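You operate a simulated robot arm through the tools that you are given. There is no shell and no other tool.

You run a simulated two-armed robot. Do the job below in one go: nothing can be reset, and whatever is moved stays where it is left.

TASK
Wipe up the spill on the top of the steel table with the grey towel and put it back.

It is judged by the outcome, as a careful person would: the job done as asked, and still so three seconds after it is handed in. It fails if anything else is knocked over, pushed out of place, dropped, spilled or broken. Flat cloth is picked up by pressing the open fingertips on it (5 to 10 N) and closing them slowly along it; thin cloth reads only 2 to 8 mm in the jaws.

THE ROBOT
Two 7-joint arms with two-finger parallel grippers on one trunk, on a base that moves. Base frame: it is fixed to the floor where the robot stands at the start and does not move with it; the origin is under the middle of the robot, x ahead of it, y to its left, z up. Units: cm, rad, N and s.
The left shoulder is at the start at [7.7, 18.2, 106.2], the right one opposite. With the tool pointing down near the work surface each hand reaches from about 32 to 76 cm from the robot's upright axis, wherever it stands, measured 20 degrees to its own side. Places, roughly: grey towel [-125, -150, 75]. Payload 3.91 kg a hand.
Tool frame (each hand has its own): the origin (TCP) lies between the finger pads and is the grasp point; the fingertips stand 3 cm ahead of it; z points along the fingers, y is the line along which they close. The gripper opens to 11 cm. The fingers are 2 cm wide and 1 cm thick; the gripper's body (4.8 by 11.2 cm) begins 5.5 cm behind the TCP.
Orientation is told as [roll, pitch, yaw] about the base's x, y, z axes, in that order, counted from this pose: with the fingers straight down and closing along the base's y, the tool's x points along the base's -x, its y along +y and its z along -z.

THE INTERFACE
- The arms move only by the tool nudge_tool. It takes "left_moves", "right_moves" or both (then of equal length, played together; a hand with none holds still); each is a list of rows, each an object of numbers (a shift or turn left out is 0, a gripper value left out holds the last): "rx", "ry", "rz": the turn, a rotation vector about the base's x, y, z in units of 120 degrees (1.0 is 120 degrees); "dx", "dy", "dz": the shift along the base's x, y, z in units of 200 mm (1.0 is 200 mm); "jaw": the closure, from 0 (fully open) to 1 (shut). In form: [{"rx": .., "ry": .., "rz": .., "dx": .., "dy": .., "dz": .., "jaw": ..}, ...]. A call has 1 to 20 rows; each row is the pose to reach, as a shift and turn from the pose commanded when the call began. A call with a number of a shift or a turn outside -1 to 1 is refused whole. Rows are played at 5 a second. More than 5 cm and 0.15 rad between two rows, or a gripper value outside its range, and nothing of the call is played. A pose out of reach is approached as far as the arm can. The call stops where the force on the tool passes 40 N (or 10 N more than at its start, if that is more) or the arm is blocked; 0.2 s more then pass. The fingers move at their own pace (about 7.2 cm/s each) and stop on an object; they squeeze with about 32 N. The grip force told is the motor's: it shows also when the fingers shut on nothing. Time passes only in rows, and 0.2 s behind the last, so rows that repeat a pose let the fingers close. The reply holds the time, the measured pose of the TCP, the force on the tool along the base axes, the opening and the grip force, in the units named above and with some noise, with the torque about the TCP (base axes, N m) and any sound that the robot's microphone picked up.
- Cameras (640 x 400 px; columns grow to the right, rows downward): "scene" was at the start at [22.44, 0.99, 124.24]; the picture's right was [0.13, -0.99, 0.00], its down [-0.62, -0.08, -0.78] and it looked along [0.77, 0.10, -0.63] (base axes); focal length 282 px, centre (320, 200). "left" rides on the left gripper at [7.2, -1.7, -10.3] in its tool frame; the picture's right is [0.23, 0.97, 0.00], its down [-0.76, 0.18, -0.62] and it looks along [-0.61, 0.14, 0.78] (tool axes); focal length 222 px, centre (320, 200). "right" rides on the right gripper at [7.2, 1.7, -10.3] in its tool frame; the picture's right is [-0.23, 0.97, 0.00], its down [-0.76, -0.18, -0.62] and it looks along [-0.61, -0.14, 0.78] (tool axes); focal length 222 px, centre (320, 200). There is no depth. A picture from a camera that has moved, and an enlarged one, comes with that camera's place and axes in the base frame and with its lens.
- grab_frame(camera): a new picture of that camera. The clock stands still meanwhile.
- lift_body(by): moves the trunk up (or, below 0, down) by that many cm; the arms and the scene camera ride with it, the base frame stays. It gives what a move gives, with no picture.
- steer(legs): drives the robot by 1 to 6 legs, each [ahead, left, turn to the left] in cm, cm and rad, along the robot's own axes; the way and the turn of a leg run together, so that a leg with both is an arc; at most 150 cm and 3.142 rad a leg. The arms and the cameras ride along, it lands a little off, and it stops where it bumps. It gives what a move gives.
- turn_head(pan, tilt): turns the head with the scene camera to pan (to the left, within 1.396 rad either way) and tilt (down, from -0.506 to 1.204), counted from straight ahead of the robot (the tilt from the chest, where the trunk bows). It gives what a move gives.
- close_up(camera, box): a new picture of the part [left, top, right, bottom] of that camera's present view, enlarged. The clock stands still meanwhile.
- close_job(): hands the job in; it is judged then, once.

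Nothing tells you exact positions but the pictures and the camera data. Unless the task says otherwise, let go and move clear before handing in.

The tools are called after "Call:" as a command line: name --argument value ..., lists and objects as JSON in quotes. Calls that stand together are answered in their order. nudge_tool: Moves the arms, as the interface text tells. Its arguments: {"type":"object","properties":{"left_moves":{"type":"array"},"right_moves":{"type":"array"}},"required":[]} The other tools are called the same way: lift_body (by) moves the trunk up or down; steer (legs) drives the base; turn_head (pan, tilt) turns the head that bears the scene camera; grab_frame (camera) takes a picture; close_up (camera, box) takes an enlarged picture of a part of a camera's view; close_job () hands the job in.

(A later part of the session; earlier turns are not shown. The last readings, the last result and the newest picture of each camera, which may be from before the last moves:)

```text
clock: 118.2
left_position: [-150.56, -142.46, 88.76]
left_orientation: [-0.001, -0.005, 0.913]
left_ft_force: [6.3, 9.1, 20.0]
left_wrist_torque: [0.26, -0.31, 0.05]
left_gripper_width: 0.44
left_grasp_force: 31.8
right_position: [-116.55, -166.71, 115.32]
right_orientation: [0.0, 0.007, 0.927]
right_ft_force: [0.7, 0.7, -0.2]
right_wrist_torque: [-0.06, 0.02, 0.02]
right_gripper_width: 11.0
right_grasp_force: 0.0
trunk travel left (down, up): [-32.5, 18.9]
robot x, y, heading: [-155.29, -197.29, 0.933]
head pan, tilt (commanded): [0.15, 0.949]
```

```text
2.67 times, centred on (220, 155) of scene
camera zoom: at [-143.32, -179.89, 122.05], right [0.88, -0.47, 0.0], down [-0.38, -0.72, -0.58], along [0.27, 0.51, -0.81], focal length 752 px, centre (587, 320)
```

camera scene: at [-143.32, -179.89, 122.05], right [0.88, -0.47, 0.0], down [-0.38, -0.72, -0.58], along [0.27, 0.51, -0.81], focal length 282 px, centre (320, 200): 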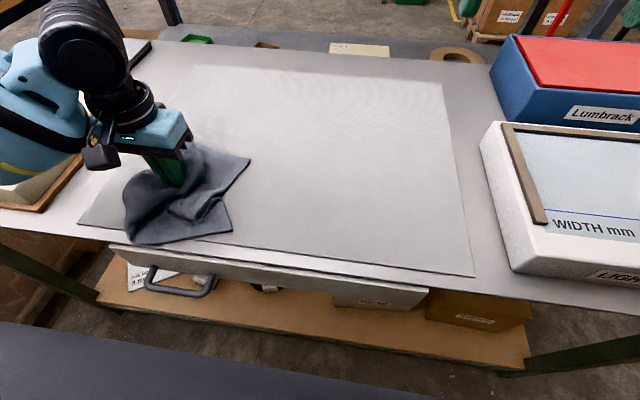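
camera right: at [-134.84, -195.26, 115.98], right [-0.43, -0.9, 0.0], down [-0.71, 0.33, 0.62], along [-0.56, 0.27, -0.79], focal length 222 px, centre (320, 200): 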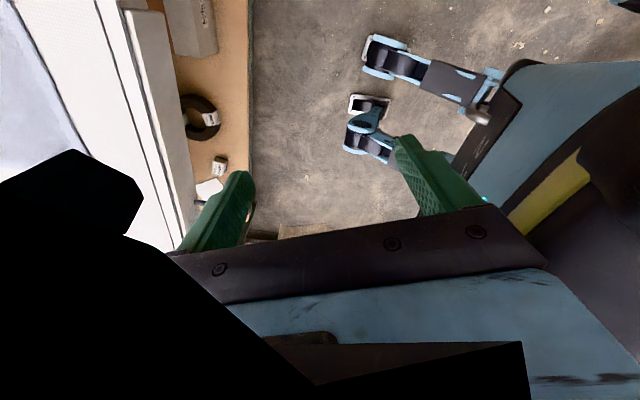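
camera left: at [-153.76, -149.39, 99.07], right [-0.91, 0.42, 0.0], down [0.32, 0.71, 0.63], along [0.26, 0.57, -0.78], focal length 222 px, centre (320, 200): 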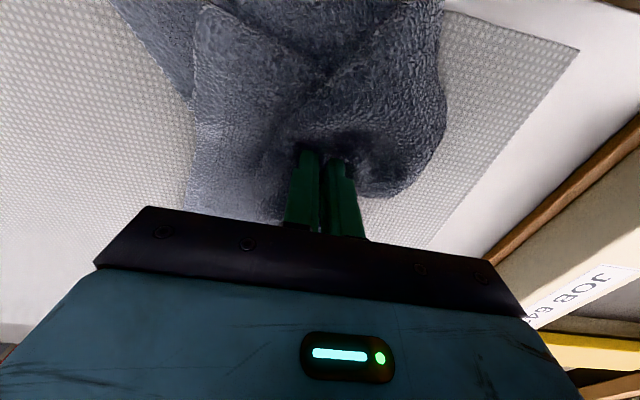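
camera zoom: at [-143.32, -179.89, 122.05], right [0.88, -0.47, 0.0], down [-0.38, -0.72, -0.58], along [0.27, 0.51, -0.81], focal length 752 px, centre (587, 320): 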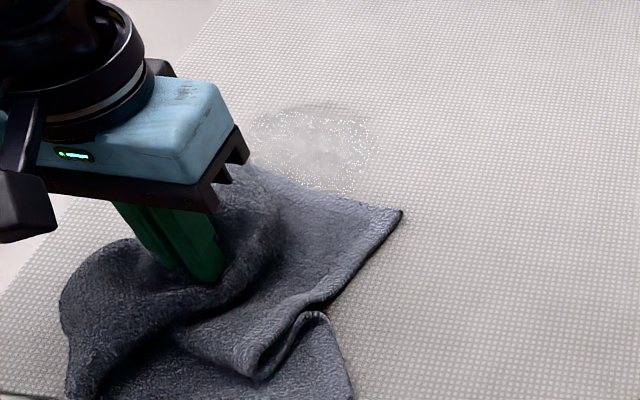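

The refused lift left things in place, and the view shows the spill is fainter but still there. I'll scrub back and forth over it with the pad under light pressure.

Call:
nudge_tool --left_moves '[{"dx": 0.071, "dy": 0.096, "dz": 0.012}, {"dx": 0.143, "dy": 0.193, "dz": 0.012}, {"dx": 0.214, "dy": 0.289, "dz": 0.012}, {"dx": 0.286, "dy": 0.386, "dz": 0.012}, {"dx": 0.357, "dy": 0.482, "dz": 0.012}, {"dx": 0.428, "dy": 0.579, "dz": 0.012}, {"dx": 0.5, "dy": 0.675, "dz": 0.012}, {"dx": 0.565, "dy": 0.764, "dz": 0.012}, {"dx": 0.531, "dy": 0.633, "dz": 0.012}, {"dx": 0.497, "dy": 0.503, "dz": 0.012}, {"dx": 0.463, "dy": 0.373, "dz": 0.012}, {"dx": 0.429, "dy": 0.243, "dz": 0.012}, {"dx": 0.354, "dy": 0.142, "dz": 0.012}, {"dx": 0.429, "dy": 0.243, "dz": 0.012}, {"dx": 0.503, "dy": 0.343, "dz": 0.012}, {"dx": 0.577, "dy": 0.444, "dz": 0.012}, {"dx": 0.652, "dy": 0.544, "dz": 0.012}, {"dx": 0.726, "dy": 0.645, "dz": 0.012}]'

Call:
grab_frame --camera "scene"

Call:
grab_frame --camera "left"

```text
clock: 122.0
left_position: [-136.11, -129.43, 88.91]
left_orientation: [0.001, -0.005, 0.91]
left_ft_force: [-0.9, -2.1, 3.3]
left_wrist_torque: [-0.06, 0.02, -0.01]
left_gripper_width: 0.44
left_grasp_force: 32.3
right_position: [-116.54, -166.75, 115.21]
right_orientation: [0.0, 0.007, 0.928]
right_ft_force: [0.2, 0.0, 0.4]
right_wrist_torque: [-0.03, 0.01, -0.01]
right_gripper_width: 11.02
right_grasp_force: 0.1
trunk travel left (down, up): [-32.5, 18.9]
robot x, y, heading: [-155.51, -197.34, 0.933]
head pan, tilt (commanded): [0.15, 0.949]
```

```text
taken
camera scene: at [-143.34, -179.89, 122.06], right [0.88, -0.47, 0.0], down [-0.38, -0.72, -0.58], along [0.27, 0.51, -0.81], focal length 282 px, centre (320, 200)
```

scene: 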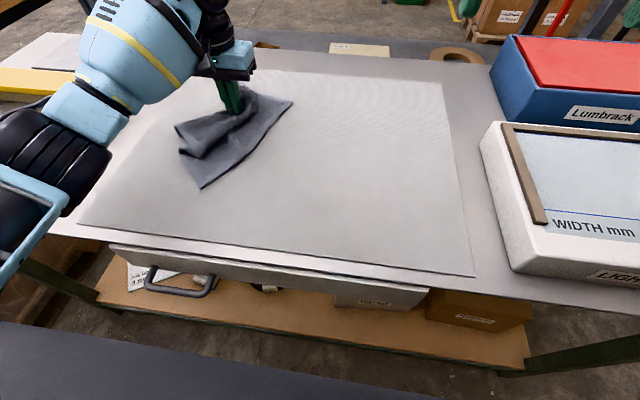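

```text
taken
camera left: at [-139.31, -136.39, 99.25], right [-0.91, 0.42, 0.0], down [0.32, 0.71, 0.63], along [0.26, 0.57, -0.78], focal length 222 px, centre (320, 200)
```

left: 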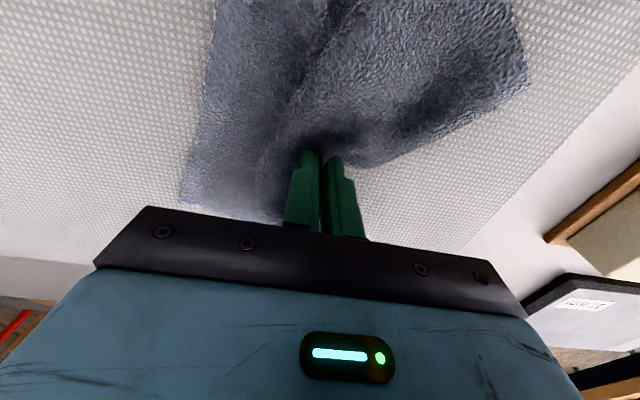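

Continuing to scrub over the whole patch with a little more pressure.

Call:
nudge_tool --left_moves '[{"dx": -0.089, "dy": -0.121, "dz": -0.008}, {"dx": -0.179, "dy": -0.241, "dz": -0.008}, {"dx": -0.268, "dy": -0.362, "dz": -0.008}, {"dx": -0.357, "dy": -0.482, "dz": -0.008}, {"dx": -0.457, "dy": -0.533, "dz": -0.008}, {"dx": -0.408, "dy": -0.383, "dz": -0.008}, {"dx": -0.359, "dy": -0.232, "dz": -0.008}, {"dx": -0.31, "dy": -0.082, "dz": -0.008}, {"dx": -0.22, "dy": 0.039, "dz": -0.008}, {"dx": -0.33, "dy": -0.067, "dz": -0.008}, {"dx": -0.439, "dy": -0.173, "dz": -0.008}, {"dx": -0.568, "dy": -0.264, "dz": -0.008}, {"dx": -0.698, "dy": -0.355, "dz": -0.008}, {"dx": -0.629, "dy": -0.219, "dz": -0.008}, {"dx": -0.56, "dy": -0.084, "dz": -0.008}, {"dx": -0.471, "dy": 0.037, "dz": -0.008}, {"dx": -0.382, "dy": 0.158, "dz": -0.008}, {"dx": -0.471, "dy": 0.037, "dz": -0.008}, {"dx": -0.56, "dy": -0.084, "dz": -0.008}, {"dx": -0.608, "dy": -0.234, "dz": -0.008}]'

Call:
grab_frame --camera "scene"

Call:
grab_frame --camera "left"

```text
clock: 126.2
left_position: [-148.13, -133.95, 88.56]
left_orientation: [0.0, -0.007, 0.91]
left_ft_force: [0.0, 0.0, 0.3]
left_wrist_torque: [0.01, 0.01, -0.02]
left_gripper_width: 0.46
left_grasp_force: 31.9
right_position: [-116.47, -166.62, 115.3]
right_orientation: [0.0, 0.007, 0.926]
right_ft_force: [-0.2, -0.7, -0.5]
right_wrist_torque: [0.02, 0.0, -0.05]
right_gripper_width: 10.99
right_grasp_force: 0.1
trunk travel left (down, up): [-32.5, 18.9]
robot x, y, heading: [-154.99, -197.5, 0.929]
head pan, tilt (commanded): [0.15, 0.949]
```

```text
taken
camera scene: at [-143.38, -179.87, 122.06], right [0.88, -0.47, 0.0], down [-0.38, -0.72, -0.58], along [0.27, 0.51, -0.81], focal length 282 px, centre (320, 200)
```

scene: 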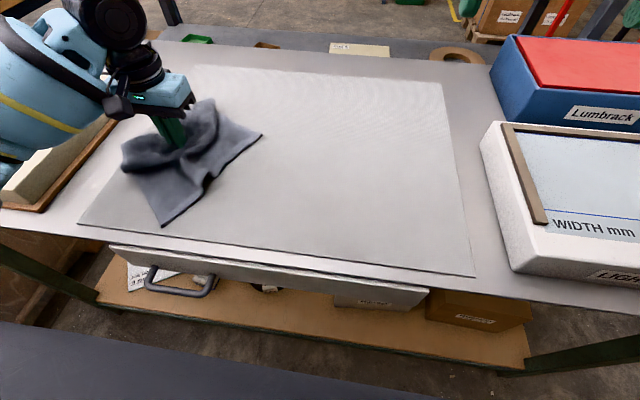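

```text
taken
camera left: at [-151.39, -140.92, 99.05], right [-0.91, 0.42, 0.0], down [0.32, 0.71, 0.63], along [0.26, 0.57, -0.78], focal length 222 px, centre (320, 200)
```

left: 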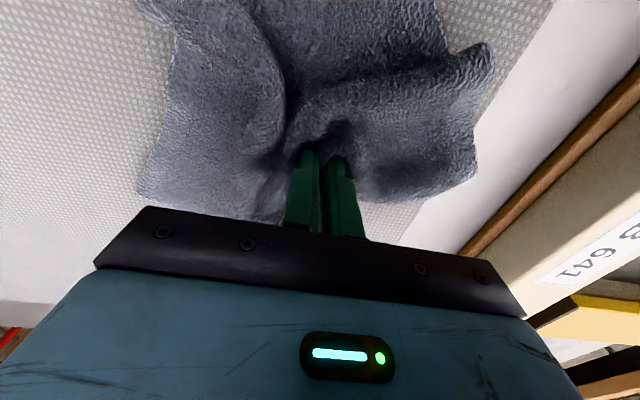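

Contact pressure dropped during that pass; I'll lift the towel and swing it right to see what's left.

Call:
nudge_tool --left_moves '[{"dz": 0.2}, {"dz": 0.42}, {"dz": 0.64}, {"dx": 0.05, "dy": -0.04, "dz": 0.85}, {"dx": 0.2, "dy": -0.15, "dz": 0.95}, {"dx": 0.36, "dy": -0.27, "dz": 1.0}, {"dx": 0.54, "dy": -0.4, "dz": 1.0}, {"dx": 0.72, "dy": -0.53, "dz": 1.0}, {"dx": 0.72, "dy": -0.53, "dz": 1.0}]'

Call:
grab_frame --camera "scene"

Call:
close_up --camera "scene" --box '[100, 80, 340, 230]'

```text
clock: 128.2
left_position: [-133.93, -144.55, 109.08]
left_orientation: [-0.002, -0.006, 0.914]
left_ft_force: [-0.8, 0.4, 0.2]
left_wrist_torque: [-0.03, 0.0, -0.02]
left_gripper_width: 0.41
left_grasp_force: 32.4
right_position: [-116.6, -166.52, 115.34]
right_orientation: [0.001, 0.006, 0.927]
right_ft_force: [0.0, -0.8, 0.5]
right_wrist_torque: [-0.03, -0.03, -0.03]
right_gripper_width: 11.0
right_grasp_force: 0.1
trunk travel left (down, up): [-32.5, 18.9]
robot x, y, heading: [-154.74, -197.32, 0.93]
head pan, tilt (commanded): [0.15, 0.949]
```

```text
taken
camera scene: at [-143.43, -179.79, 122.05], right [0.88, -0.47, 0.0], down [-0.38, -0.72, -0.58], along [0.27, 0.51, -0.81], focal length 282 px, centre (320, 200)
```

scene: 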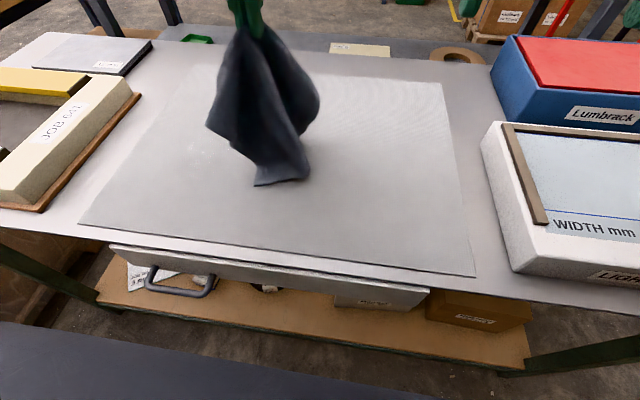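

```text
2.67 times, centred on (220, 155) of scene
camera zoom: at [-143.43, -179.79, 122.05], right [0.88, -0.47, 0.0], down [-0.38, -0.72, -0.58], along [0.27, 0.51, -0.81], focal length 752 px, centre (587, 320)
```

zoom: 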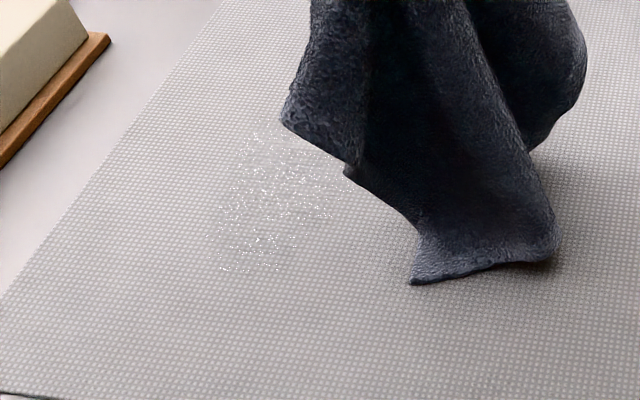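

Only faint glints remain over an area about f 48–66, l 23–34 (robot frame). I'll bring the towel back over it, lower it into a pad, and scrub again with steadier pressure.

Call:
nudge_tool --left_moves '[{"dx": -0.1, "dy": 0.15}, {"dx": -0.2, "dy": 0.3}, {"dx": -0.3, "dy": 0.45}, {"dx": -0.394, "dy": 0.603}, {"dx": -0.394, "dy": 0.603, "dz": -0.2}, {"dx": -0.394, "dy": 0.603, "dz": -0.4}, {"dx": -0.394, "dy": 0.603, "dz": -0.6}, {"dx": -0.394, "dy": 0.603, "dz": -0.8}, {"dx": -0.394, "dy": 0.603, "dz": -0.9}, {"dx": -0.394, "dy": 0.603, "dz": -0.95}, {"dx": -0.394, "dy": 0.603, "dz": -0.97}, {"dx": -0.394, "dy": 0.603, "dz": -0.98}]'

Call:
grab_frame --camera "scene"

```text
clock: 130.8
left_position: [-141.87, -132.69, 89.62]
left_orientation: [-0.003, -0.015, 0.913]
left_ft_force: [-2.1, 5.7, 33.2]
left_wrist_torque: [0.14, -0.1, -0.01]
left_gripper_width: 0.43
left_grasp_force: 32.2
right_position: [-116.62, -166.95, 115.47]
right_orientation: [-0.001, 0.003, 0.927]
right_ft_force: [-0.1, -0.4, -0.6]
right_wrist_torque: [0.0, 0.01, -0.02]
right_gripper_width: 11.0
right_grasp_force: 0.1
trunk travel left (down, up): [-32.5, 18.9]
robot x, y, heading: [-155.11, -196.89, 0.926]
head pan, tilt (commanded): [0.15, 0.949]
```

```text
taken
camera scene: at [-143.46, -180.06, 122.11], right [0.88, -0.47, 0.0], down [-0.38, -0.72, -0.58], along [0.27, 0.52, -0.81], focal length 282 px, centre (320, 200)
```

scene: 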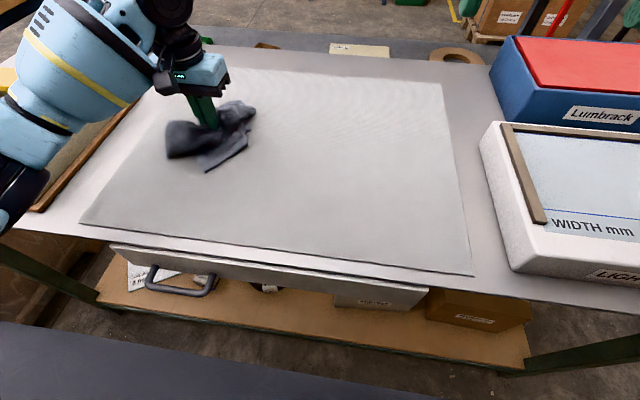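

Pressing at 33 N, a bit much; easing up and scrubbing in a loop over the patch.

Call:
nudge_tool --left_moves '[{"dx": -0.06, "dy": -0.08, "dz": 0.012}, {"dx": -0.149, "dy": -0.201, "dz": 0.012}, {"dx": -0.238, "dy": -0.322, "dz": 0.01}, {"dx": -0.338, "dy": -0.372, "dz": 0.008}, {"dx": -0.359, "dy": -0.232, "dz": 0.006}, {"dx": -0.31, "dy": -0.082, "dz": 0.004}, {"dx": -0.22, "dy": 0.039, "dz": 0.002}, {"dx": -0.131, "dy": 0.159, "dz": 0.0}, {"dx": -0.002, "dy": 0.25, "dz": 0.0}, {"dx": 0.138, "dy": 0.271, "dz": 0.0}, {"dx": 0.159, "dy": 0.131, "dz": 0.0}, {"dx": 0.15, "dy": -0.049, "dz": 0.0}, {"dx": 0.101, "dy": -0.199, "dz": 0.0}, {"dx": 0.012, "dy": -0.32, "dz": 0.0}, {"dx": -0.117, "dy": -0.411, "dz": 0.0}, {"dx": -0.257, "dy": -0.432, "dz": 0.0}, {"dx": -0.208, "dy": -0.281, "dz": 0.0}, {"dx": -0.159, "dy": -0.131, "dz": 0.0}, {"dx": -0.07, "dy": -0.01, "dz": 0.0}, {"dx": 0.06, "dy": 0.08, "dz": 0.0}]'

Call:
grab_frame --camera "scene"

```text
clock: 135.0
left_position: [-140.6, -130.81, 89.15]
left_orientation: [0.0, -0.005, 0.912]
left_ft_force: [-1.0, -0.7, 0.4]
left_wrist_torque: [0.0, -0.01, 0.02]
left_gripper_width: 0.45
left_grasp_force: 32.0
right_position: [-116.56, -166.66, 115.34]
right_orientation: [-0.001, 0.005, 0.925]
right_ft_force: [0.4, 0.8, 1.0]
right_wrist_torque: [0.01, -0.01, 0.0]
right_gripper_width: 11.03
right_grasp_force: 0.1
trunk travel left (down, up): [-32.5, 18.9]
robot x, y, heading: [-155.14, -196.97, 0.93]
head pan, tilt (commanded): [0.15, 0.949]
```

```text
taken
camera scene: at [-143.29, -179.85, 122.04], right [0.88, -0.47, 0.0], down [-0.38, -0.72, -0.58], along [0.27, 0.51, -0.81], focal length 282 px, centre (320, 200)
```

scene: 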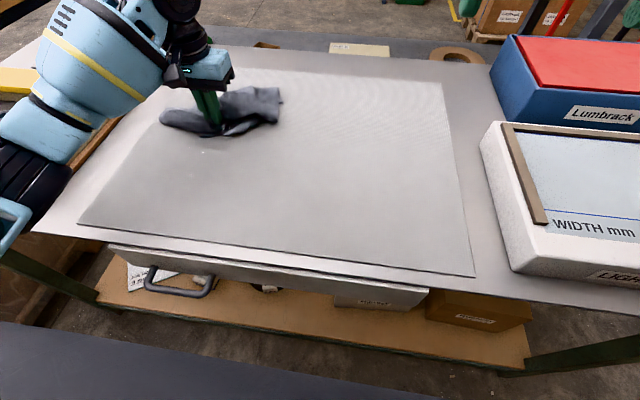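

Call:
close_up --camera "scene" --box '[100, 80, 340, 230]'

```text
2.67 times, centred on (220, 155) of scene
camera zoom: at [-143.29, -179.85, 122.04], right [0.88, -0.47, 0.0], down [-0.38, -0.72, -0.58], along [0.27, 0.51, -0.81], focal length 752 px, centre (587, 320)
```

zoom: 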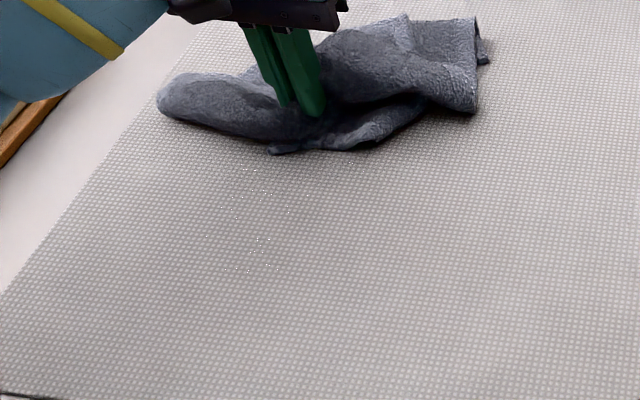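

Nearly clean; only a few glints remain on the near side. One more pressed pass over it.

Call:
nudge_tool --left_moves '[{"dx": -0.1, "dy": -0.05, "dz": -0.02}, {"dx": -0.229, "dy": -0.1415, "dz": -0.022}, {"dx": -0.318, "dy": -0.262, "dz": -0.022}, {"dx": -0.407, "dy": -0.383, "dz": -0.022}, {"dx": -0.497, "dy": -0.503, "dz": -0.022}, {"dx": -0.556, "dy": -0.584, "dz": -0.022}, {"dx": -0.387, "dy": -0.523, "dz": -0.022}, {"dx": -0.257, "dy": -0.432, "dz": -0.022}, {"dx": -0.168, "dy": -0.311, "dz": -0.022}, {"dx": -0.079, "dy": -0.191, "dz": -0.022}, {"dx": 0.05, "dy": -0.1, "dz": -0.022}, {"dx": 0.002, "dy": -0.25, "dz": -0.022}, {"dx": -0.087, "dy": -0.37, "dz": -0.022}, {"dx": -0.177, "dy": -0.491, "dz": -0.022}, {"dx": -0.266, "dy": -0.612, "dz": -0.022}, {"dx": -0.396, "dy": -0.702, "dz": -0.022}, {"dx": -0.457, "dy": -0.533, "dz": -0.022}, {"dx": -0.518, "dy": -0.363, "dz": -0.022}, {"dx": -0.429, "dy": -0.243, "dz": -0.022}, {"dx": -0.34, "dy": -0.122, "dz": -0.022}]'

Call:
grab_frame --camera "scene"

```text
clock: 139.2
left_position: [-147.15, -133.83, 88.62]
left_orientation: [0.0, -0.005, 0.911]
left_ft_force: [-1.1, -2.1, 4.5]
left_wrist_torque: [0.0, -0.01, 0.01]
left_gripper_width: 0.47
left_grasp_force: 32.1
right_position: [-116.54, -166.7, 115.32]
right_orientation: [0.0, 0.007, 0.926]
right_ft_force: [0.8, 0.1, 0.9]
right_wrist_torque: [0.0, 0.03, 0.01]
right_gripper_width: 10.97
right_grasp_force: 0.1
trunk travel left (down, up): [-32.5, 18.9]
robot x, y, heading: [-155.41, -197.29, 0.929]
head pan, tilt (commanded): [0.15, 0.949]
```

```text
taken
camera scene: at [-143.36, -179.88, 122.06], right [0.88, -0.47, 0.0], down [-0.38, -0.72, -0.58], along [0.27, 0.51, -0.81], focal length 282 px, centre (320, 200)
```

scene: 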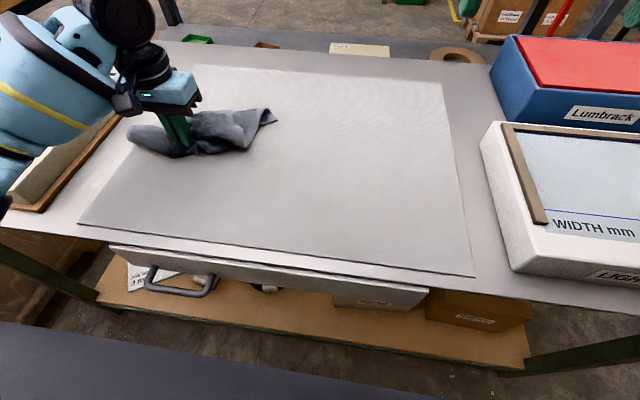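

Now lift the towel and swing it right to inspect the whole spill area.

Call:
nudge_tool --left_moves '[{"dz": 0.2}, {"dz": 0.42}, {"dz": 0.64}, {"dx": 0.05, "dy": -0.04, "dz": 0.85}, {"dx": 0.2, "dy": -0.15, "dz": 0.95}, {"dx": 0.36, "dy": -0.27, "dz": 1.0}, {"dx": 0.54, "dy": -0.4, "dz": 1.0}, {"dx": 0.72, "dy": -0.53, "dz": 1.0}, {"dx": 0.9, "dy": -0.66, "dz": 1.0}, {"dx": 0.9, "dy": -0.66, "dz": 1.0}]'

Call:
grab_frame --camera "scene"

Call:
close_up --camera "scene" --box '[120, 90, 280, 190]'

```text
clock: 141.4
left_position: [-129.54, -147.4, 108.51]
left_orientation: [-0.002, -0.005, 0.913]
left_ft_force: [0.4, 0.3, -0.2]
left_wrist_torque: [-0.01, -0.02, 0.03]
left_gripper_width: 0.44
left_grasp_force: 32.1
right_position: [-116.7, -166.61, 115.2]
right_orientation: [-0.001, 0.006, 0.928]
right_ft_force: [-0.1, 0.1, 0.5]
right_wrist_torque: [0.03, -0.05, 0.0]
right_gripper_width: 10.98
right_grasp_force: 0.0
trunk travel left (down, up): [-32.5, 18.9]
robot x, y, heading: [-155.52, -197.24, 0.934]
head pan, tilt (commanded): [0.15, 0.949]
```

```text
taken
camera scene: at [-143.43, -179.79, 122.05], right [0.88, -0.47, 0.0], down [-0.38, -0.72, -0.58], along [0.27, 0.51, -0.81], focal length 282 px, centre (320, 200)
```

scene: 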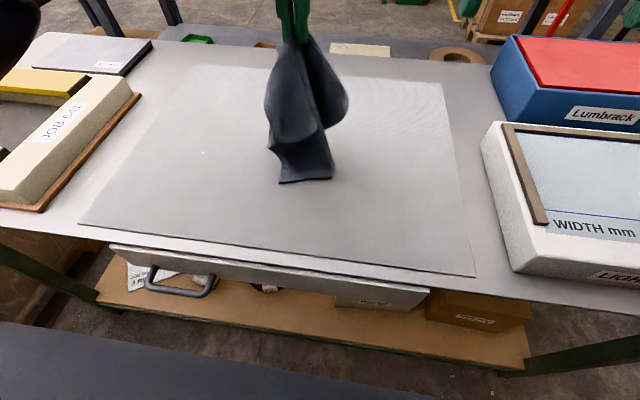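

```text
4.00 times, centred on (200, 140) of scene
camera zoom: at [-143.43, -179.79, 122.05], right [0.88, -0.47, 0.0], down [-0.38, -0.72, -0.58], along [0.27, 0.51, -0.81], focal length 1129 px, centre (800, 440)
```

zoom: 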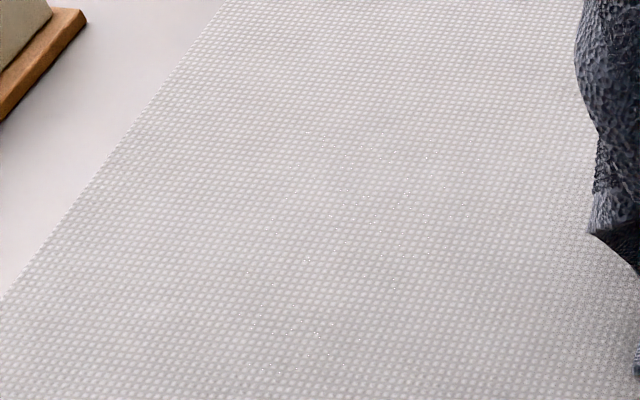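

Only scattered specks remain. I'll do another round of pressed scrubbing to finish it off.

Call:
nudge_tool --left_moves '[{"dx": -0.117, "dy": 0.161}, {"dx": -0.234, "dy": 0.322}, {"dx": -0.351, "dy": 0.483}, {"dx": -0.468, "dy": 0.645}, {"dx": -0.585, "dy": 0.806}, {"dx": -0.585, "dy": 0.806, "dz": -0.2}, {"dx": -0.585, "dy": 0.806, "dz": -0.4}, {"dx": -0.585, "dy": 0.806, "dz": -0.6}, {"dx": -0.585, "dy": 0.806, "dz": -0.8}, {"dx": -0.585, "dy": 0.806, "dz": -0.88}, {"dx": -0.585, "dy": 0.806, "dz": -0.92}, {"dx": -0.585, "dy": 0.806, "dz": -0.94}, {"dx": -0.585, "dy": 0.806, "dz": -0.95}]'

```text
clock: 144.2
left_position: [-140.85, -130.48, 89.92]
left_orientation: [-0.001, -0.011, 0.912]
left_ft_force: [3.5, 4.8, 19.0]
left_wrist_torque: [0.17, -0.19, 0.04]
left_gripper_width: 0.46
left_grasp_force: 31.6
right_position: [-116.55, -166.92, 115.36]
right_orientation: [-0.001, 0.007, 0.927]
right_ft_force: [0.2, -0.1, 0.8]
right_wrist_torque: [0.02, -0.01, -0.02]
right_gripper_width: 10.99
right_grasp_force: 0.0
trunk travel left (down, up): [-32.5, 18.9]
robot x, y, heading: [-154.94, -197.08, 0.931]
head pan, tilt (commanded): [0.15, 0.949]
```

Call:
nudge_tool --left_moves '[{"dx": -0.021, "dy": 0.14, "dz": 0.0}, {"dx": -0.042, "dy": 0.28, "dz": -0.005}, {"dx": -0.171, "dy": 0.189, "dz": -0.01}, {"dx": -0.26, "dy": 0.069, "dz": -0.015}, {"dx": -0.31, "dy": -0.082, "dz": -0.02}, {"dx": -0.359, "dy": -0.233, "dz": -0.023}, {"dx": -0.407, "dy": -0.382, "dz": -0.026}, {"dx": -0.456, "dy": -0.533, "dz": -0.028}, {"dx": -0.406, "dy": -0.633, "dz": -0.03}, {"dx": -0.277, "dy": -0.541, "dz": -0.032}, {"dx": -0.147, "dy": -0.451, "dz": -0.034}, {"dx": -0.018, "dy": -0.36, "dz": -0.036}, {"dx": 0.112, "dy": -0.27, "dz": -0.038}, {"dx": 0.201, "dy": -0.149, "dz": -0.04}, {"dx": 0.25, "dy": 0.002, "dz": -0.042}, {"dx": 0.129, "dy": 0.091, "dz": -0.044}, {"dx": 0.0, "dy": 0.0, "dz": -0.046}, {"dx": -0.089, "dy": -0.121, "dz": -0.048}, {"dx": -0.179, "dy": -0.241, "dz": -0.05}, {"dx": -0.268, "dy": -0.362, "dz": -0.052}]'

```text
clock: 148.4
left_position: [-146.64, -137.66, 88.8]
left_orientation: [0.001, -0.01, 0.915]
left_ft_force: [4.5, 9.2, 18.3]
left_wrist_torque: [0.26, -0.16, 0.02]
left_gripper_width: 0.47
left_grasp_force: 32.2
right_position: [-116.54, -166.8, 115.23]
right_orientation: [0.0, 0.008, 0.928]
right_ft_force: [0.4, -0.1, -0.1]
right_wrist_torque: [-0.02, -0.02, 0.01]
right_gripper_width: 11.03
right_grasp_force: 0.1
trunk travel left (down, up): [-32.5, 18.9]
robot x, y, heading: [-154.85, -197.31, 0.935]
head pan, tilt (commanded): [0.15, 0.949]
```

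Call:
nudge_tool --left_moves '[{"dx": -0.089, "dy": -0.121, "dz": 0.004}, {"dx": -0.138, "dy": -0.271, "dz": 0.004}, {"dx": 0.002, "dy": -0.25, "dz": 0.004}, {"dx": 0.131, "dy": -0.159, "dz": 0.003}, {"dx": 0.22, "dy": -0.039, "dz": 0.002}, {"dx": 0.31, "dy": 0.082, "dz": 0.0}, {"dx": 0.399, "dy": 0.203, "dz": -0.002}, {"dx": 0.448, "dy": 0.353, "dz": -0.004}, {"dx": 0.357, "dy": 0.482, "dz": -0.006}, {"dx": 0.236, "dy": 0.571, "dz": -0.008}, {"dx": 0.107, "dy": 0.481, "dz": -0.01}, {"dx": 0.018, "dy": 0.36, "dz": -0.012}, {"dx": -0.072, "dy": 0.24, "dz": -0.014}, {"dx": -0.161, "dy": 0.119, "dz": -0.016}, {"dx": -0.21, "dy": -0.032, "dz": -0.018}, {"dx": -0.189, "dy": -0.171, "dz": -0.018}, {"dx": -0.06, "dy": -0.08, "dz": -0.018}, {"dx": 0.03, "dy": 0.04, "dz": -0.018}, {"dx": 0.119, "dy": 0.161, "dz": -0.018}, {"dx": 0.208, "dy": 0.281, "dz": -0.018}]'

Call:
close_up --camera "scene" --box '[100, 80, 340, 230]'

```text
clock: 151.9
left_position: [-150.23, -140.42, 88.76]
left_orientation: [0.007, -0.008, 0.918]
left_ft_force: [-8.0, -4.0, 19.8]
left_wrist_torque: [-0.08, 0.23, 0.09]
left_gripper_width: 0.46
left_grasp_force: 32.0
right_position: [-116.77, -166.71, 115.26]
right_orientation: [0.001, 0.006, 0.928]
right_ft_force: [0.1, -0.3, -0.2]
right_wrist_torque: [0.0, 0.01, 0.01]
right_gripper_width: 11.01
right_grasp_force: 0.1
trunk travel left (down, up): [-32.5, 18.9]
robot x, y, heading: [-154.97, -197.19, 0.936]
head pan, tilt (commanded): [0.15, 0.949]
stopped in row 17 (left hand): the force on the tool passed its limit at 46 N (the readings are from after the stop); the commanded pose is now the measured one
```

```text
2.67 times, centred on (220, 155) of scene
camera zoom: at [-143.46, -179.96, 122.06], right [0.88, -0.47, 0.0], down [-0.38, -0.72, -0.58], along [0.27, 0.52, -0.81], focal length 752 px, centre (587, 320)
```

zoom: 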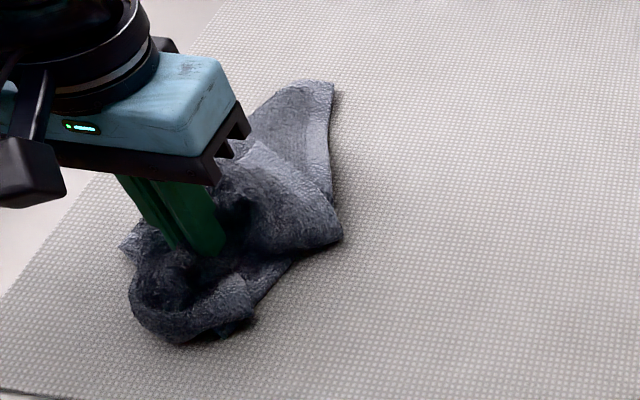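

The press built up too much and it stopped; I'll lift the towel and inspect again.

Call:
nudge_tool --left_moves '[{"dz": 0.2}, {"dz": 0.42}, {"dz": 0.64}, {"dx": 0.05, "dy": -0.04, "dz": 0.85}, {"dx": 0.2, "dy": -0.12, "dz": 0.95}, {"dx": 0.36, "dy": -0.2, "dz": 1.0}, {"dx": 0.54, "dy": -0.28, "dz": 1.0}, {"dx": 0.72, "dy": -0.36, "dz": 1.0}, {"dx": 0.9, "dy": -0.4, "dz": 1.0}, {"dx": 0.98, "dy": -0.4, "dz": 1.0}, {"dx": 0.98, "dy": -0.4, "dz": 1.0}]'

Call:
grab_frame --camera "scene"

Call:
close_up --camera "scene" --box '[120, 90, 280, 190]'

```text
clock: 154.3
left_position: [-130.4, -148.38, 108.47]
left_orientation: [0.005, -0.004, 0.92]
left_ft_force: [-0.1, 1.1, -0.8]
left_wrist_torque: [-0.01, -0.02, 0.0]
left_gripper_width: 0.48
left_grasp_force: 31.9
right_position: [-116.66, -166.69, 115.3]
right_orientation: [0.0, 0.007, 0.927]
right_ft_force: [-0.3, 0.7, -0.8]
right_wrist_torque: [0.0, 0.01, 0.01]
right_gripper_width: 10.99
right_grasp_force: 0.0
trunk travel left (down, up): [-32.5, 18.9]
robot x, y, heading: [-155.0, -197.3, 0.937]
head pan, tilt (commanded): [0.15, 0.949]
```

```text
taken
camera scene: at [-143.4, -179.8, 122.05], right [0.88, -0.47, 0.0], down [-0.38, -0.72, -0.58], along [0.27, 0.51, -0.81], focal length 282 px, centre (320, 200)
```

scene: 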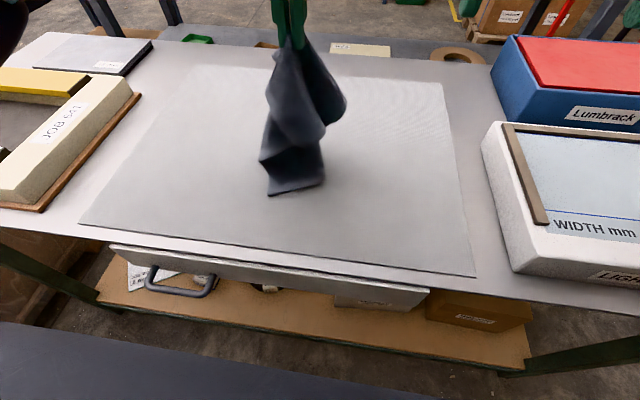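

```text
4.00 times, centred on (200, 140) of scene
camera zoom: at [-143.4, -179.8, 122.05], right [0.88, -0.47, 0.0], down [-0.38, -0.72, -0.58], along [0.27, 0.51, -0.81], focal length 1129 px, centre (800, 440)
```

zoom: 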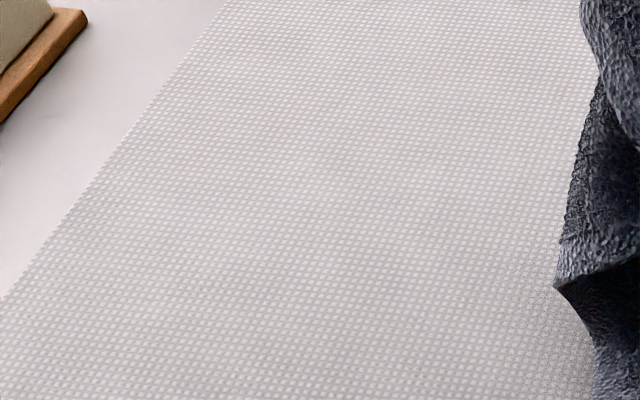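

The spill is gone completely. To lay the towel back I'll raise it clear and shift the base ~14 cm to the right so its place is comfortably in the left arm's range.

Call:
nudge_tool --left_moves '[{"dz": 0.15}, {"dz": 0.3}, {"dz": 0.35}, {"dz": 0.35}]'

Call:
steer --legs '[[0, -14, 0]]'

Call:
grab_frame --camera "scene"

Call:
grab_frame --camera "left"

```text
clock: 155.3
left_position: [-130.48, -148.36, 115.57]
left_orientation: [0.007, -0.005, 0.916]
left_ft_force: [-0.3, 0.6, -0.5]
left_wrist_torque: [0.03, -0.02, 0.03]
left_gripper_width: 0.44
left_grasp_force: 31.9
right_position: [-116.62, -166.7, 115.24]
right_orientation: [0.0, 0.007, 0.927]
right_ft_force: [-0.2, 0.6, -0.2]
right_wrist_torque: [0.04, 0.02, -0.03]
right_gripper_width: 11.0
right_grasp_force: 0.0
trunk travel left (down, up): [-32.5, 18.9]
robot x, y, heading: [-154.79, -197.33, 0.934]
head pan, tilt (commanded): [0.15, 0.949]
```

```text
clock: 157.2
left_position: [-119.15, -156.84, 115.51]
left_orientation: [0.007, -0.004, 0.915]
left_ft_force: [0.3, -0.8, -0.4]
left_wrist_torque: [-0.03, -0.01, -0.02]
left_gripper_width: 0.45
left_grasp_force: 31.8
right_position: [-105.26, -175.18, 115.25]
right_orientation: [-0.001, 0.006, 0.926]
right_ft_force: [0.0, 0.0, 0.4]
right_wrist_torque: [0.0, 0.01, 0.01]
right_gripper_width: 10.97
right_grasp_force: 0.0
trunk travel left (down, up): [-32.5, 18.9]
robot x, y, heading: [-144.11, -205.44, 0.934]
head pan, tilt (commanded): [0.15, 0.949]
```

```text
taken
camera scene: at [-132.0, -188.26, 122.05], right [0.88, -0.47, 0.0], down [-0.38, -0.72, -0.58], along [0.27, 0.51, -0.81], focal length 282 px, centre (320, 200)
```

scene: 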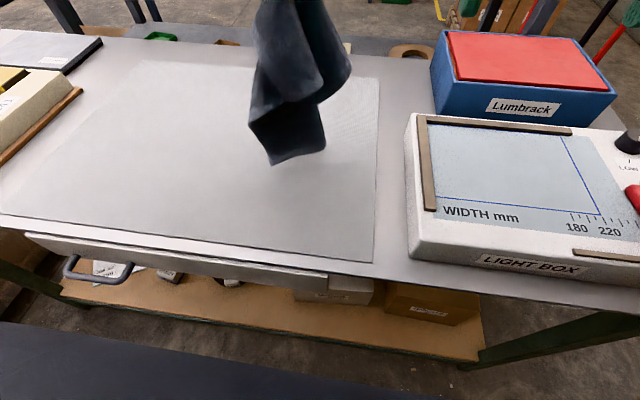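

```text
taken
camera left: at [-122.2, -163.84, 125.86], right [-0.91, 0.41, 0.01], down [0.33, 0.71, 0.63], along [0.26, 0.57, -0.78], focal length 222 px, centre (320, 200)
```

left: 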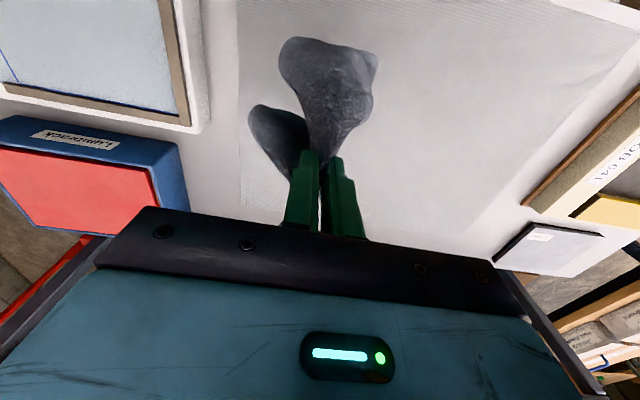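

The towel hangs freely. I'll lay it back: touch its lower edge down at the original right edge, then lower while moving left.

Call:
nudge_tool --left_moves '[{"dx": 0.15, "dy": -0.02}, {"dx": 0.31, "dy": -0.04}, {"dx": 0.46, "dy": -0.06}, {"dx": 0.617, "dy": -0.083}, {"dx": 0.617, "dy": -0.083, "dz": -0.2}, {"dx": 0.617, "dy": -0.083, "dz": -0.35}, {"dx": 0.529, "dy": -0.018, "dz": -0.46}, {"dx": 0.44, "dy": 0.048, "dz": -0.57}, {"dx": 0.352, "dy": 0.113, "dz": -0.68}, {"dx": 0.263, "dy": 0.179, "dz": -0.79}, {"dx": 0.175, "dy": 0.244, "dz": -0.9}, {"dx": 0.1, "dy": 0.3, "dz": -0.99}]'

Call:
grab_frame --camera "scene"

Call:
grab_frame --camera "left"

```text
clock: 159.8
left_position: [-117.21, -151.0, 95.76]
left_orientation: [0.006, -0.002, 0.915]
left_ft_force: [0.2, -0.2, 0.2]
left_wrist_torque: [-0.02, -0.03, 0.0]
left_gripper_width: 0.43
left_grasp_force: 31.8
left hand out of reach, approached as far as the arm can: row 4
right_position: [-105.17, -175.17, 115.27]
right_orientation: [-0.001, 0.007, 0.923]
right_ft_force: [-0.4, -0.2, -0.2]
right_wrist_torque: [0.02, 0.04, -0.03]
right_gripper_width: 11.02
right_grasp_force: 0.1
trunk travel left (down, up): [-32.5, 18.9]
robot x, y, heading: [-143.28, -205.66, 0.928]
head pan, tilt (commanded): [0.15, 0.949]
```

```text
taken
camera scene: at [-132.05, -188.21, 122.05], right [0.88, -0.47, 0.0], down [-0.38, -0.72, -0.58], along [0.27, 0.51, -0.81], focal length 282 px, centre (320, 200)
```

scene: 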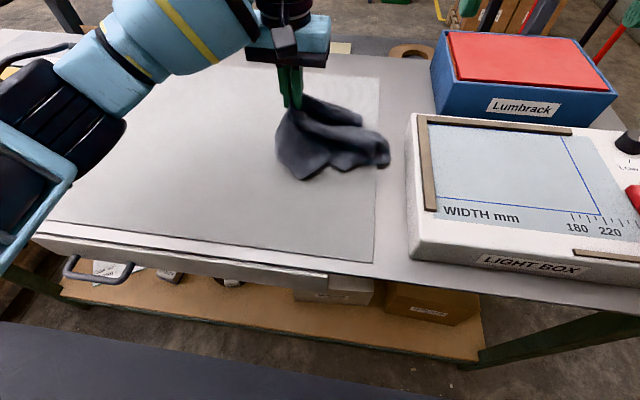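

```text
taken
camera left: at [-120.36, -157.93, 106.18], right [-0.91, 0.41, 0.01], down [0.33, 0.71, 0.63], along [0.26, 0.57, -0.78], focal length 222 px, centre (320, 200)
```

left: 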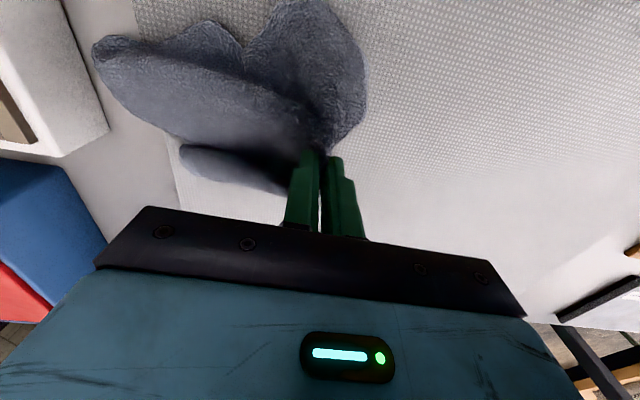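

Continuing the lay-down to the left and onto the table.

Call:
nudge_tool --left_moves '[{"dx": -0.08, "dy": 0.06, "dz": -0.09}, {"dx": -0.16, "dy": 0.119, "dz": -0.18}, {"dx": -0.24, "dy": 0.178, "dz": -0.27}, {"dx": -0.32, "dy": 0.238, "dz": -0.34}, {"dx": -0.36, "dy": 0.268, "dz": -0.36}, {"dx": -0.4, "dy": 0.298, "dz": -0.365}, {"dx": -0.4, "dy": 0.298, "dz": -0.365}]'

Call:
grab_frame --camera "scene"

Call:
grab_frame --camera "left"

```text
clock: 161.4
left_position: [-125.15, -144.92, 88.21]
left_orientation: [0.005, -0.004, 0.914]
left_ft_force: [1.1, -0.7, 2.1]
left_wrist_torque: [-0.04, -0.05, 0.02]
left_gripper_width: 0.47
left_grasp_force: 32.0
right_position: [-105.29, -175.26, 115.3]
right_orientation: [0.001, 0.006, 0.925]
right_ft_force: [0.2, 0.1, -0.1]
right_wrist_torque: [-0.03, 0.04, 0.0]
right_gripper_width: 11.02
right_grasp_force: 0.1
trunk travel left (down, up): [-32.5, 18.9]
robot x, y, heading: [-143.58, -205.85, 0.933]
head pan, tilt (commanded): [0.15, 0.949]
```

```text
taken
camera scene: at [-132.0, -188.28, 122.05], right [0.88, -0.47, 0.0], down [-0.38, -0.72, -0.58], along [0.27, 0.51, -0.81], focal length 282 px, centre (320, 200)
```

scene: 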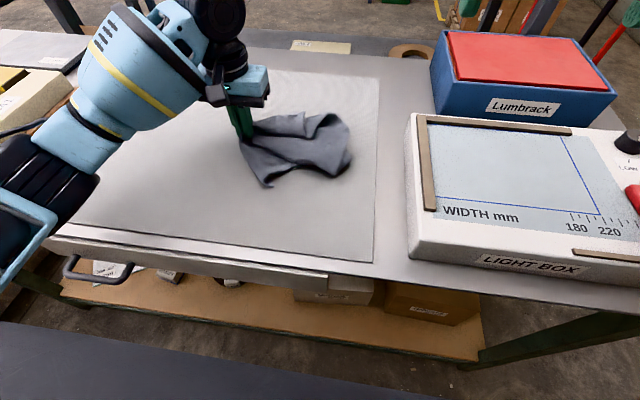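

```text
taken
camera left: at [-128.17, -151.92, 98.57], right [-0.91, 0.41, 0.01], down [0.33, 0.71, 0.63], along [0.26, 0.57, -0.78], focal length 222 px, centre (320, 200)
```

left: 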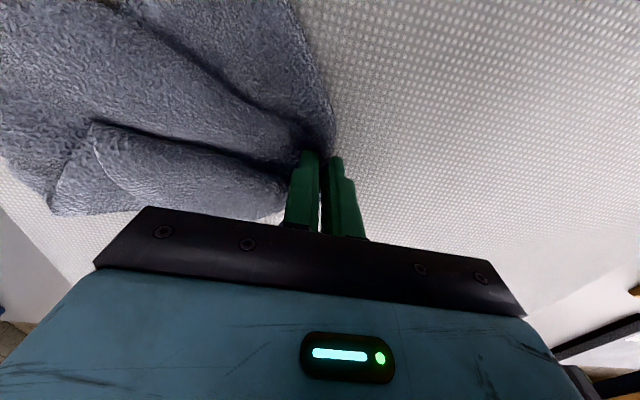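

The towel is back around its original spot (centre about right), though folded narrower than before. I'll release it gently, back off, and look at whether to smooth it out.

Call:
nudge_tool --left_moves '[{"jaw": 0.9}, {"jaw": 0.8}, {"jaw": 0.75}, {"jaw": 0.75, "dz": 0.05}, {"jaw": 0.75, "dz": 0.2}, {"jaw": 0.75, "dz": 0.4}, {"jaw": 0.75, "dz": 0.6}, {"jaw": 0.75, "dx": -0.15, "dy": 0.1, "dz": 0.75}, {"jaw": 0.75, "dx": -0.35, "dy": 0.2, "dz": 0.75}, {"jaw": 0.75, "dx": -0.55, "dy": 0.3, "dz": 0.75}, {"jaw": 0.75, "dx": -0.75, "dy": 0.4, "dz": 0.75}]'

Call:
grab_frame --camera "scene"

Call:
close_up --camera "scene" --box '[180, 70, 420, 220]'

```text
clock: 163.8
left_position: [-140.16, -136.67, 103.54]
left_orientation: [0.007, -0.004, 0.912]
left_ft_force: [-0.3, 0.1, 0.0]
left_wrist_torque: [-0.04, -0.01, 0.0]
left_gripper_width: 2.75
left_grasp_force: 0.1
right_position: [-105.15, -175.1, 115.23]
right_orientation: [0.0, 0.006, 0.925]
right_ft_force: [-0.6, 0.4, 1.0]
right_wrist_torque: [0.0, -0.04, 0.01]
right_gripper_width: 10.99
right_grasp_force: 0.0
trunk travel left (down, up): [-32.5, 18.9]
robot x, y, heading: [-143.77, -205.58, 0.931]
head pan, tilt (commanded): [0.15, 0.949]
```

```text
taken
camera scene: at [-132.1, -188.23, 122.05], right [0.88, -0.47, 0.0], down [-0.38, -0.72, -0.58], along [0.27, 0.51, -0.81], focal length 282 px, centre (320, 200)
```

scene: 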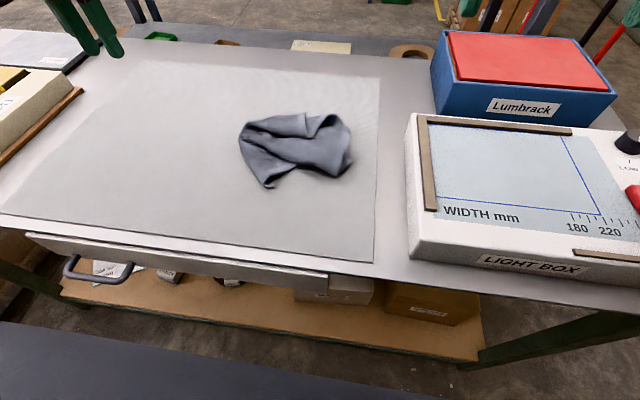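

```text
2.67 times, centred on (300, 145) of scene
camera zoom: at [-132.1, -188.23, 122.05], right [0.88, -0.47, 0.0], down [-0.38, -0.72, -0.58], along [0.27, 0.51, -0.81], focal length 752 px, centre (373, 347)
```

zoom: 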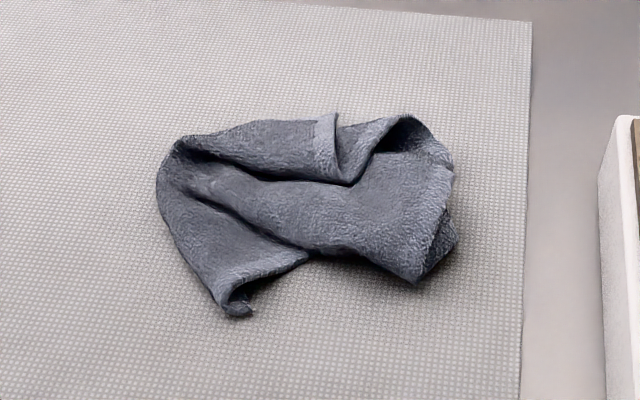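

The towel is back in its place but crumpled. I'd like to smooth it out; I'll bring the left hand up and over it for a closer look first.

Call:
nudge_tool --left_moves '[{"dz": 0.2}, {"dz": 0.4}, {"dx": 0.08, "dy": -0.16, "dz": 0.5}, {"dx": 0.17, "dy": -0.32, "dz": 0.5}, {"dx": 0.26, "dy": -0.49, "dz": 0.5}, {"dx": 0.35, "dy": -0.65, "dz": 0.5}, {"dx": 0.44, "dy": -0.81, "dz": 0.5}, {"dx": 0.524, "dy": -0.973, "dz": 0.5}, {"dx": 0.524, "dy": -0.973, "dz": 0.5}]'

Call:
grab_frame --camera "left"

```text
clock: 165.8
left_position: [-129.93, -156.0, 113.74]
left_orientation: [0.004, -0.003, 0.914]
left_ft_force: [-0.3, 0.4, -0.2]
left_wrist_torque: [-0.03, -0.01, 0.02]
left_gripper_width: 2.76
left_grasp_force: 0.1
right_position: [-105.12, -175.25, 115.22]
right_orientation: [-0.001, 0.006, 0.925]
right_ft_force: [0.1, 0.1, 0.0]
right_wrist_torque: [-0.01, -0.01, -0.02]
right_gripper_width: 11.0
right_grasp_force: 0.1
trunk travel left (down, up): [-32.5, 18.9]
robot x, y, heading: [-143.62, -205.65, 0.929]
head pan, tilt (commanded): [0.15, 0.949]
```

```text
taken
camera left: at [-133.08, -163.1, 123.92], right [-0.91, 0.41, 0.0], down [0.33, 0.71, 0.63], along [0.26, 0.57, -0.78], focal length 222 px, centre (320, 200)
```

left: 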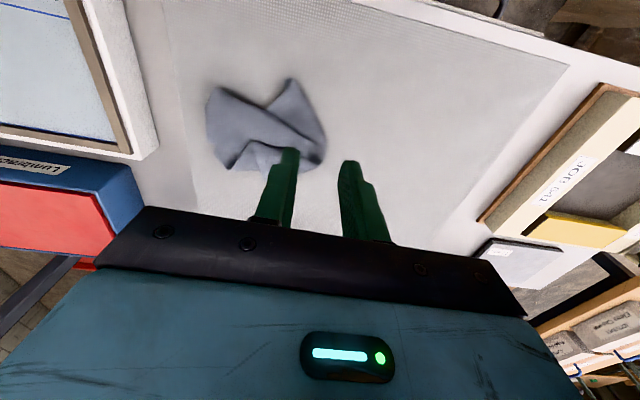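

Call:
close_up --camera "left" --box '[180, 60, 340, 190]'

Call:
close_up --camera "scene" --box '[220, 90, 380, 200]'

```text
3.08 times, centred on (260, 125) of left
camera zoom: at [-133.08, -163.1, 123.92], right [-0.91, 0.41, 0.0], down [0.33, 0.71, 0.63], along [0.26, 0.57, -0.78], focal length 684 px, centre (505, 431)
```

zoom: 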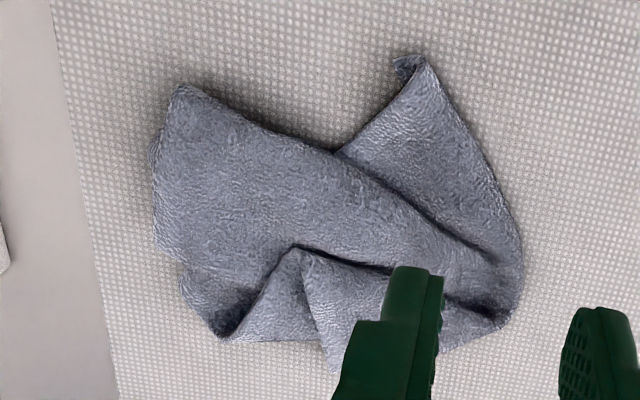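

```text
3.64 times, centred on (300, 145) of scene
camera zoom: at [-132.06, -188.22, 122.05], right [0.88, -0.47, 0.0], down [-0.38, -0.72, -0.58], along [0.27, 0.51, -0.81], focal length 1026 px, centre (393, 400)
```

zoom: 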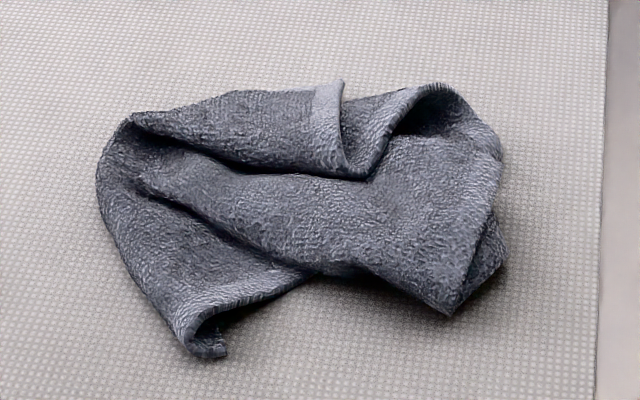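

I can make out the folds: the near-left corner has swung inward under the middle. I'll pinch that near-left flap and draw it out toward its original corner.

Call:
nudge_tool --left_moves '[{"dx": 0.12, "dy": 0.035, "dz": -0.15, "jaw": 0.64}, {"dx": 0.244, "dy": 0.069, "dz": -0.35, "jaw": 0.64}, {"dx": 0.244, "dy": 0.069, "dz": -0.55, "jaw": 0.64}, {"dx": 0.244, "dy": 0.069, "dz": -0.75, "jaw": 0.64}, {"dx": 0.244, "dy": 0.069, "dz": -0.95, "jaw": 0.64}, {"dx": 0.244, "dy": 0.069, "dz": -1.0, "jaw": 0.64}]'

Call:
grab_frame --camera "left"

Call:
close_up --camera "scene" --box '[180, 70, 420, 220]'

```text
clock: 167.2
left_position: [-124.85, -155.01, 93.24]
left_orientation: [0.006, -0.004, 0.914]
left_ft_force: [0.0, -0.9, 0.0]
left_wrist_torque: [0.03, 0.01, -0.04]
left_gripper_width: 3.97
left_grasp_force: 0.0
right_position: [-105.22, -175.18, 115.32]
right_orientation: [0.001, 0.005, 0.926]
right_ft_force: [-0.7, 0.2, 0.3]
right_wrist_torque: [0.0, -0.01, 0.01]
right_gripper_width: 10.98
right_grasp_force: 0.0
trunk travel left (down, up): [-32.5, 18.9]
robot x, y, heading: [-143.5, -205.53, 0.925]
head pan, tilt (commanded): [0.15, 0.949]
```

```text
taken
camera left: at [-127.89, -161.99, 103.61], right [-0.91, 0.41, 0.0], down [0.33, 0.71, 0.63], along [0.26, 0.57, -0.78], focal length 222 px, centre (320, 200)
```

left: 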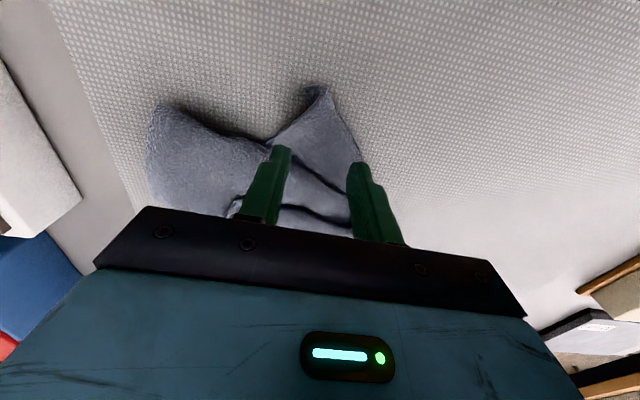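

```text
2.67 times, centred on (300, 145) of scene
camera zoom: at [-132.02, -188.26, 122.05], right [0.88, -0.47, 0.0], down [-0.38, -0.72, -0.58], along [0.27, 0.51, -0.81], focal length 752 px, centre (373, 347)
```

zoom: 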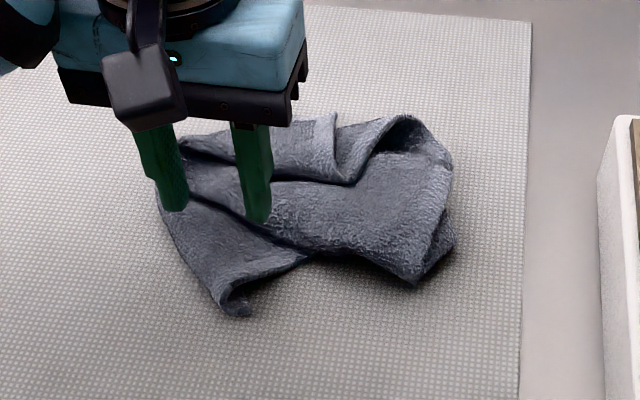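

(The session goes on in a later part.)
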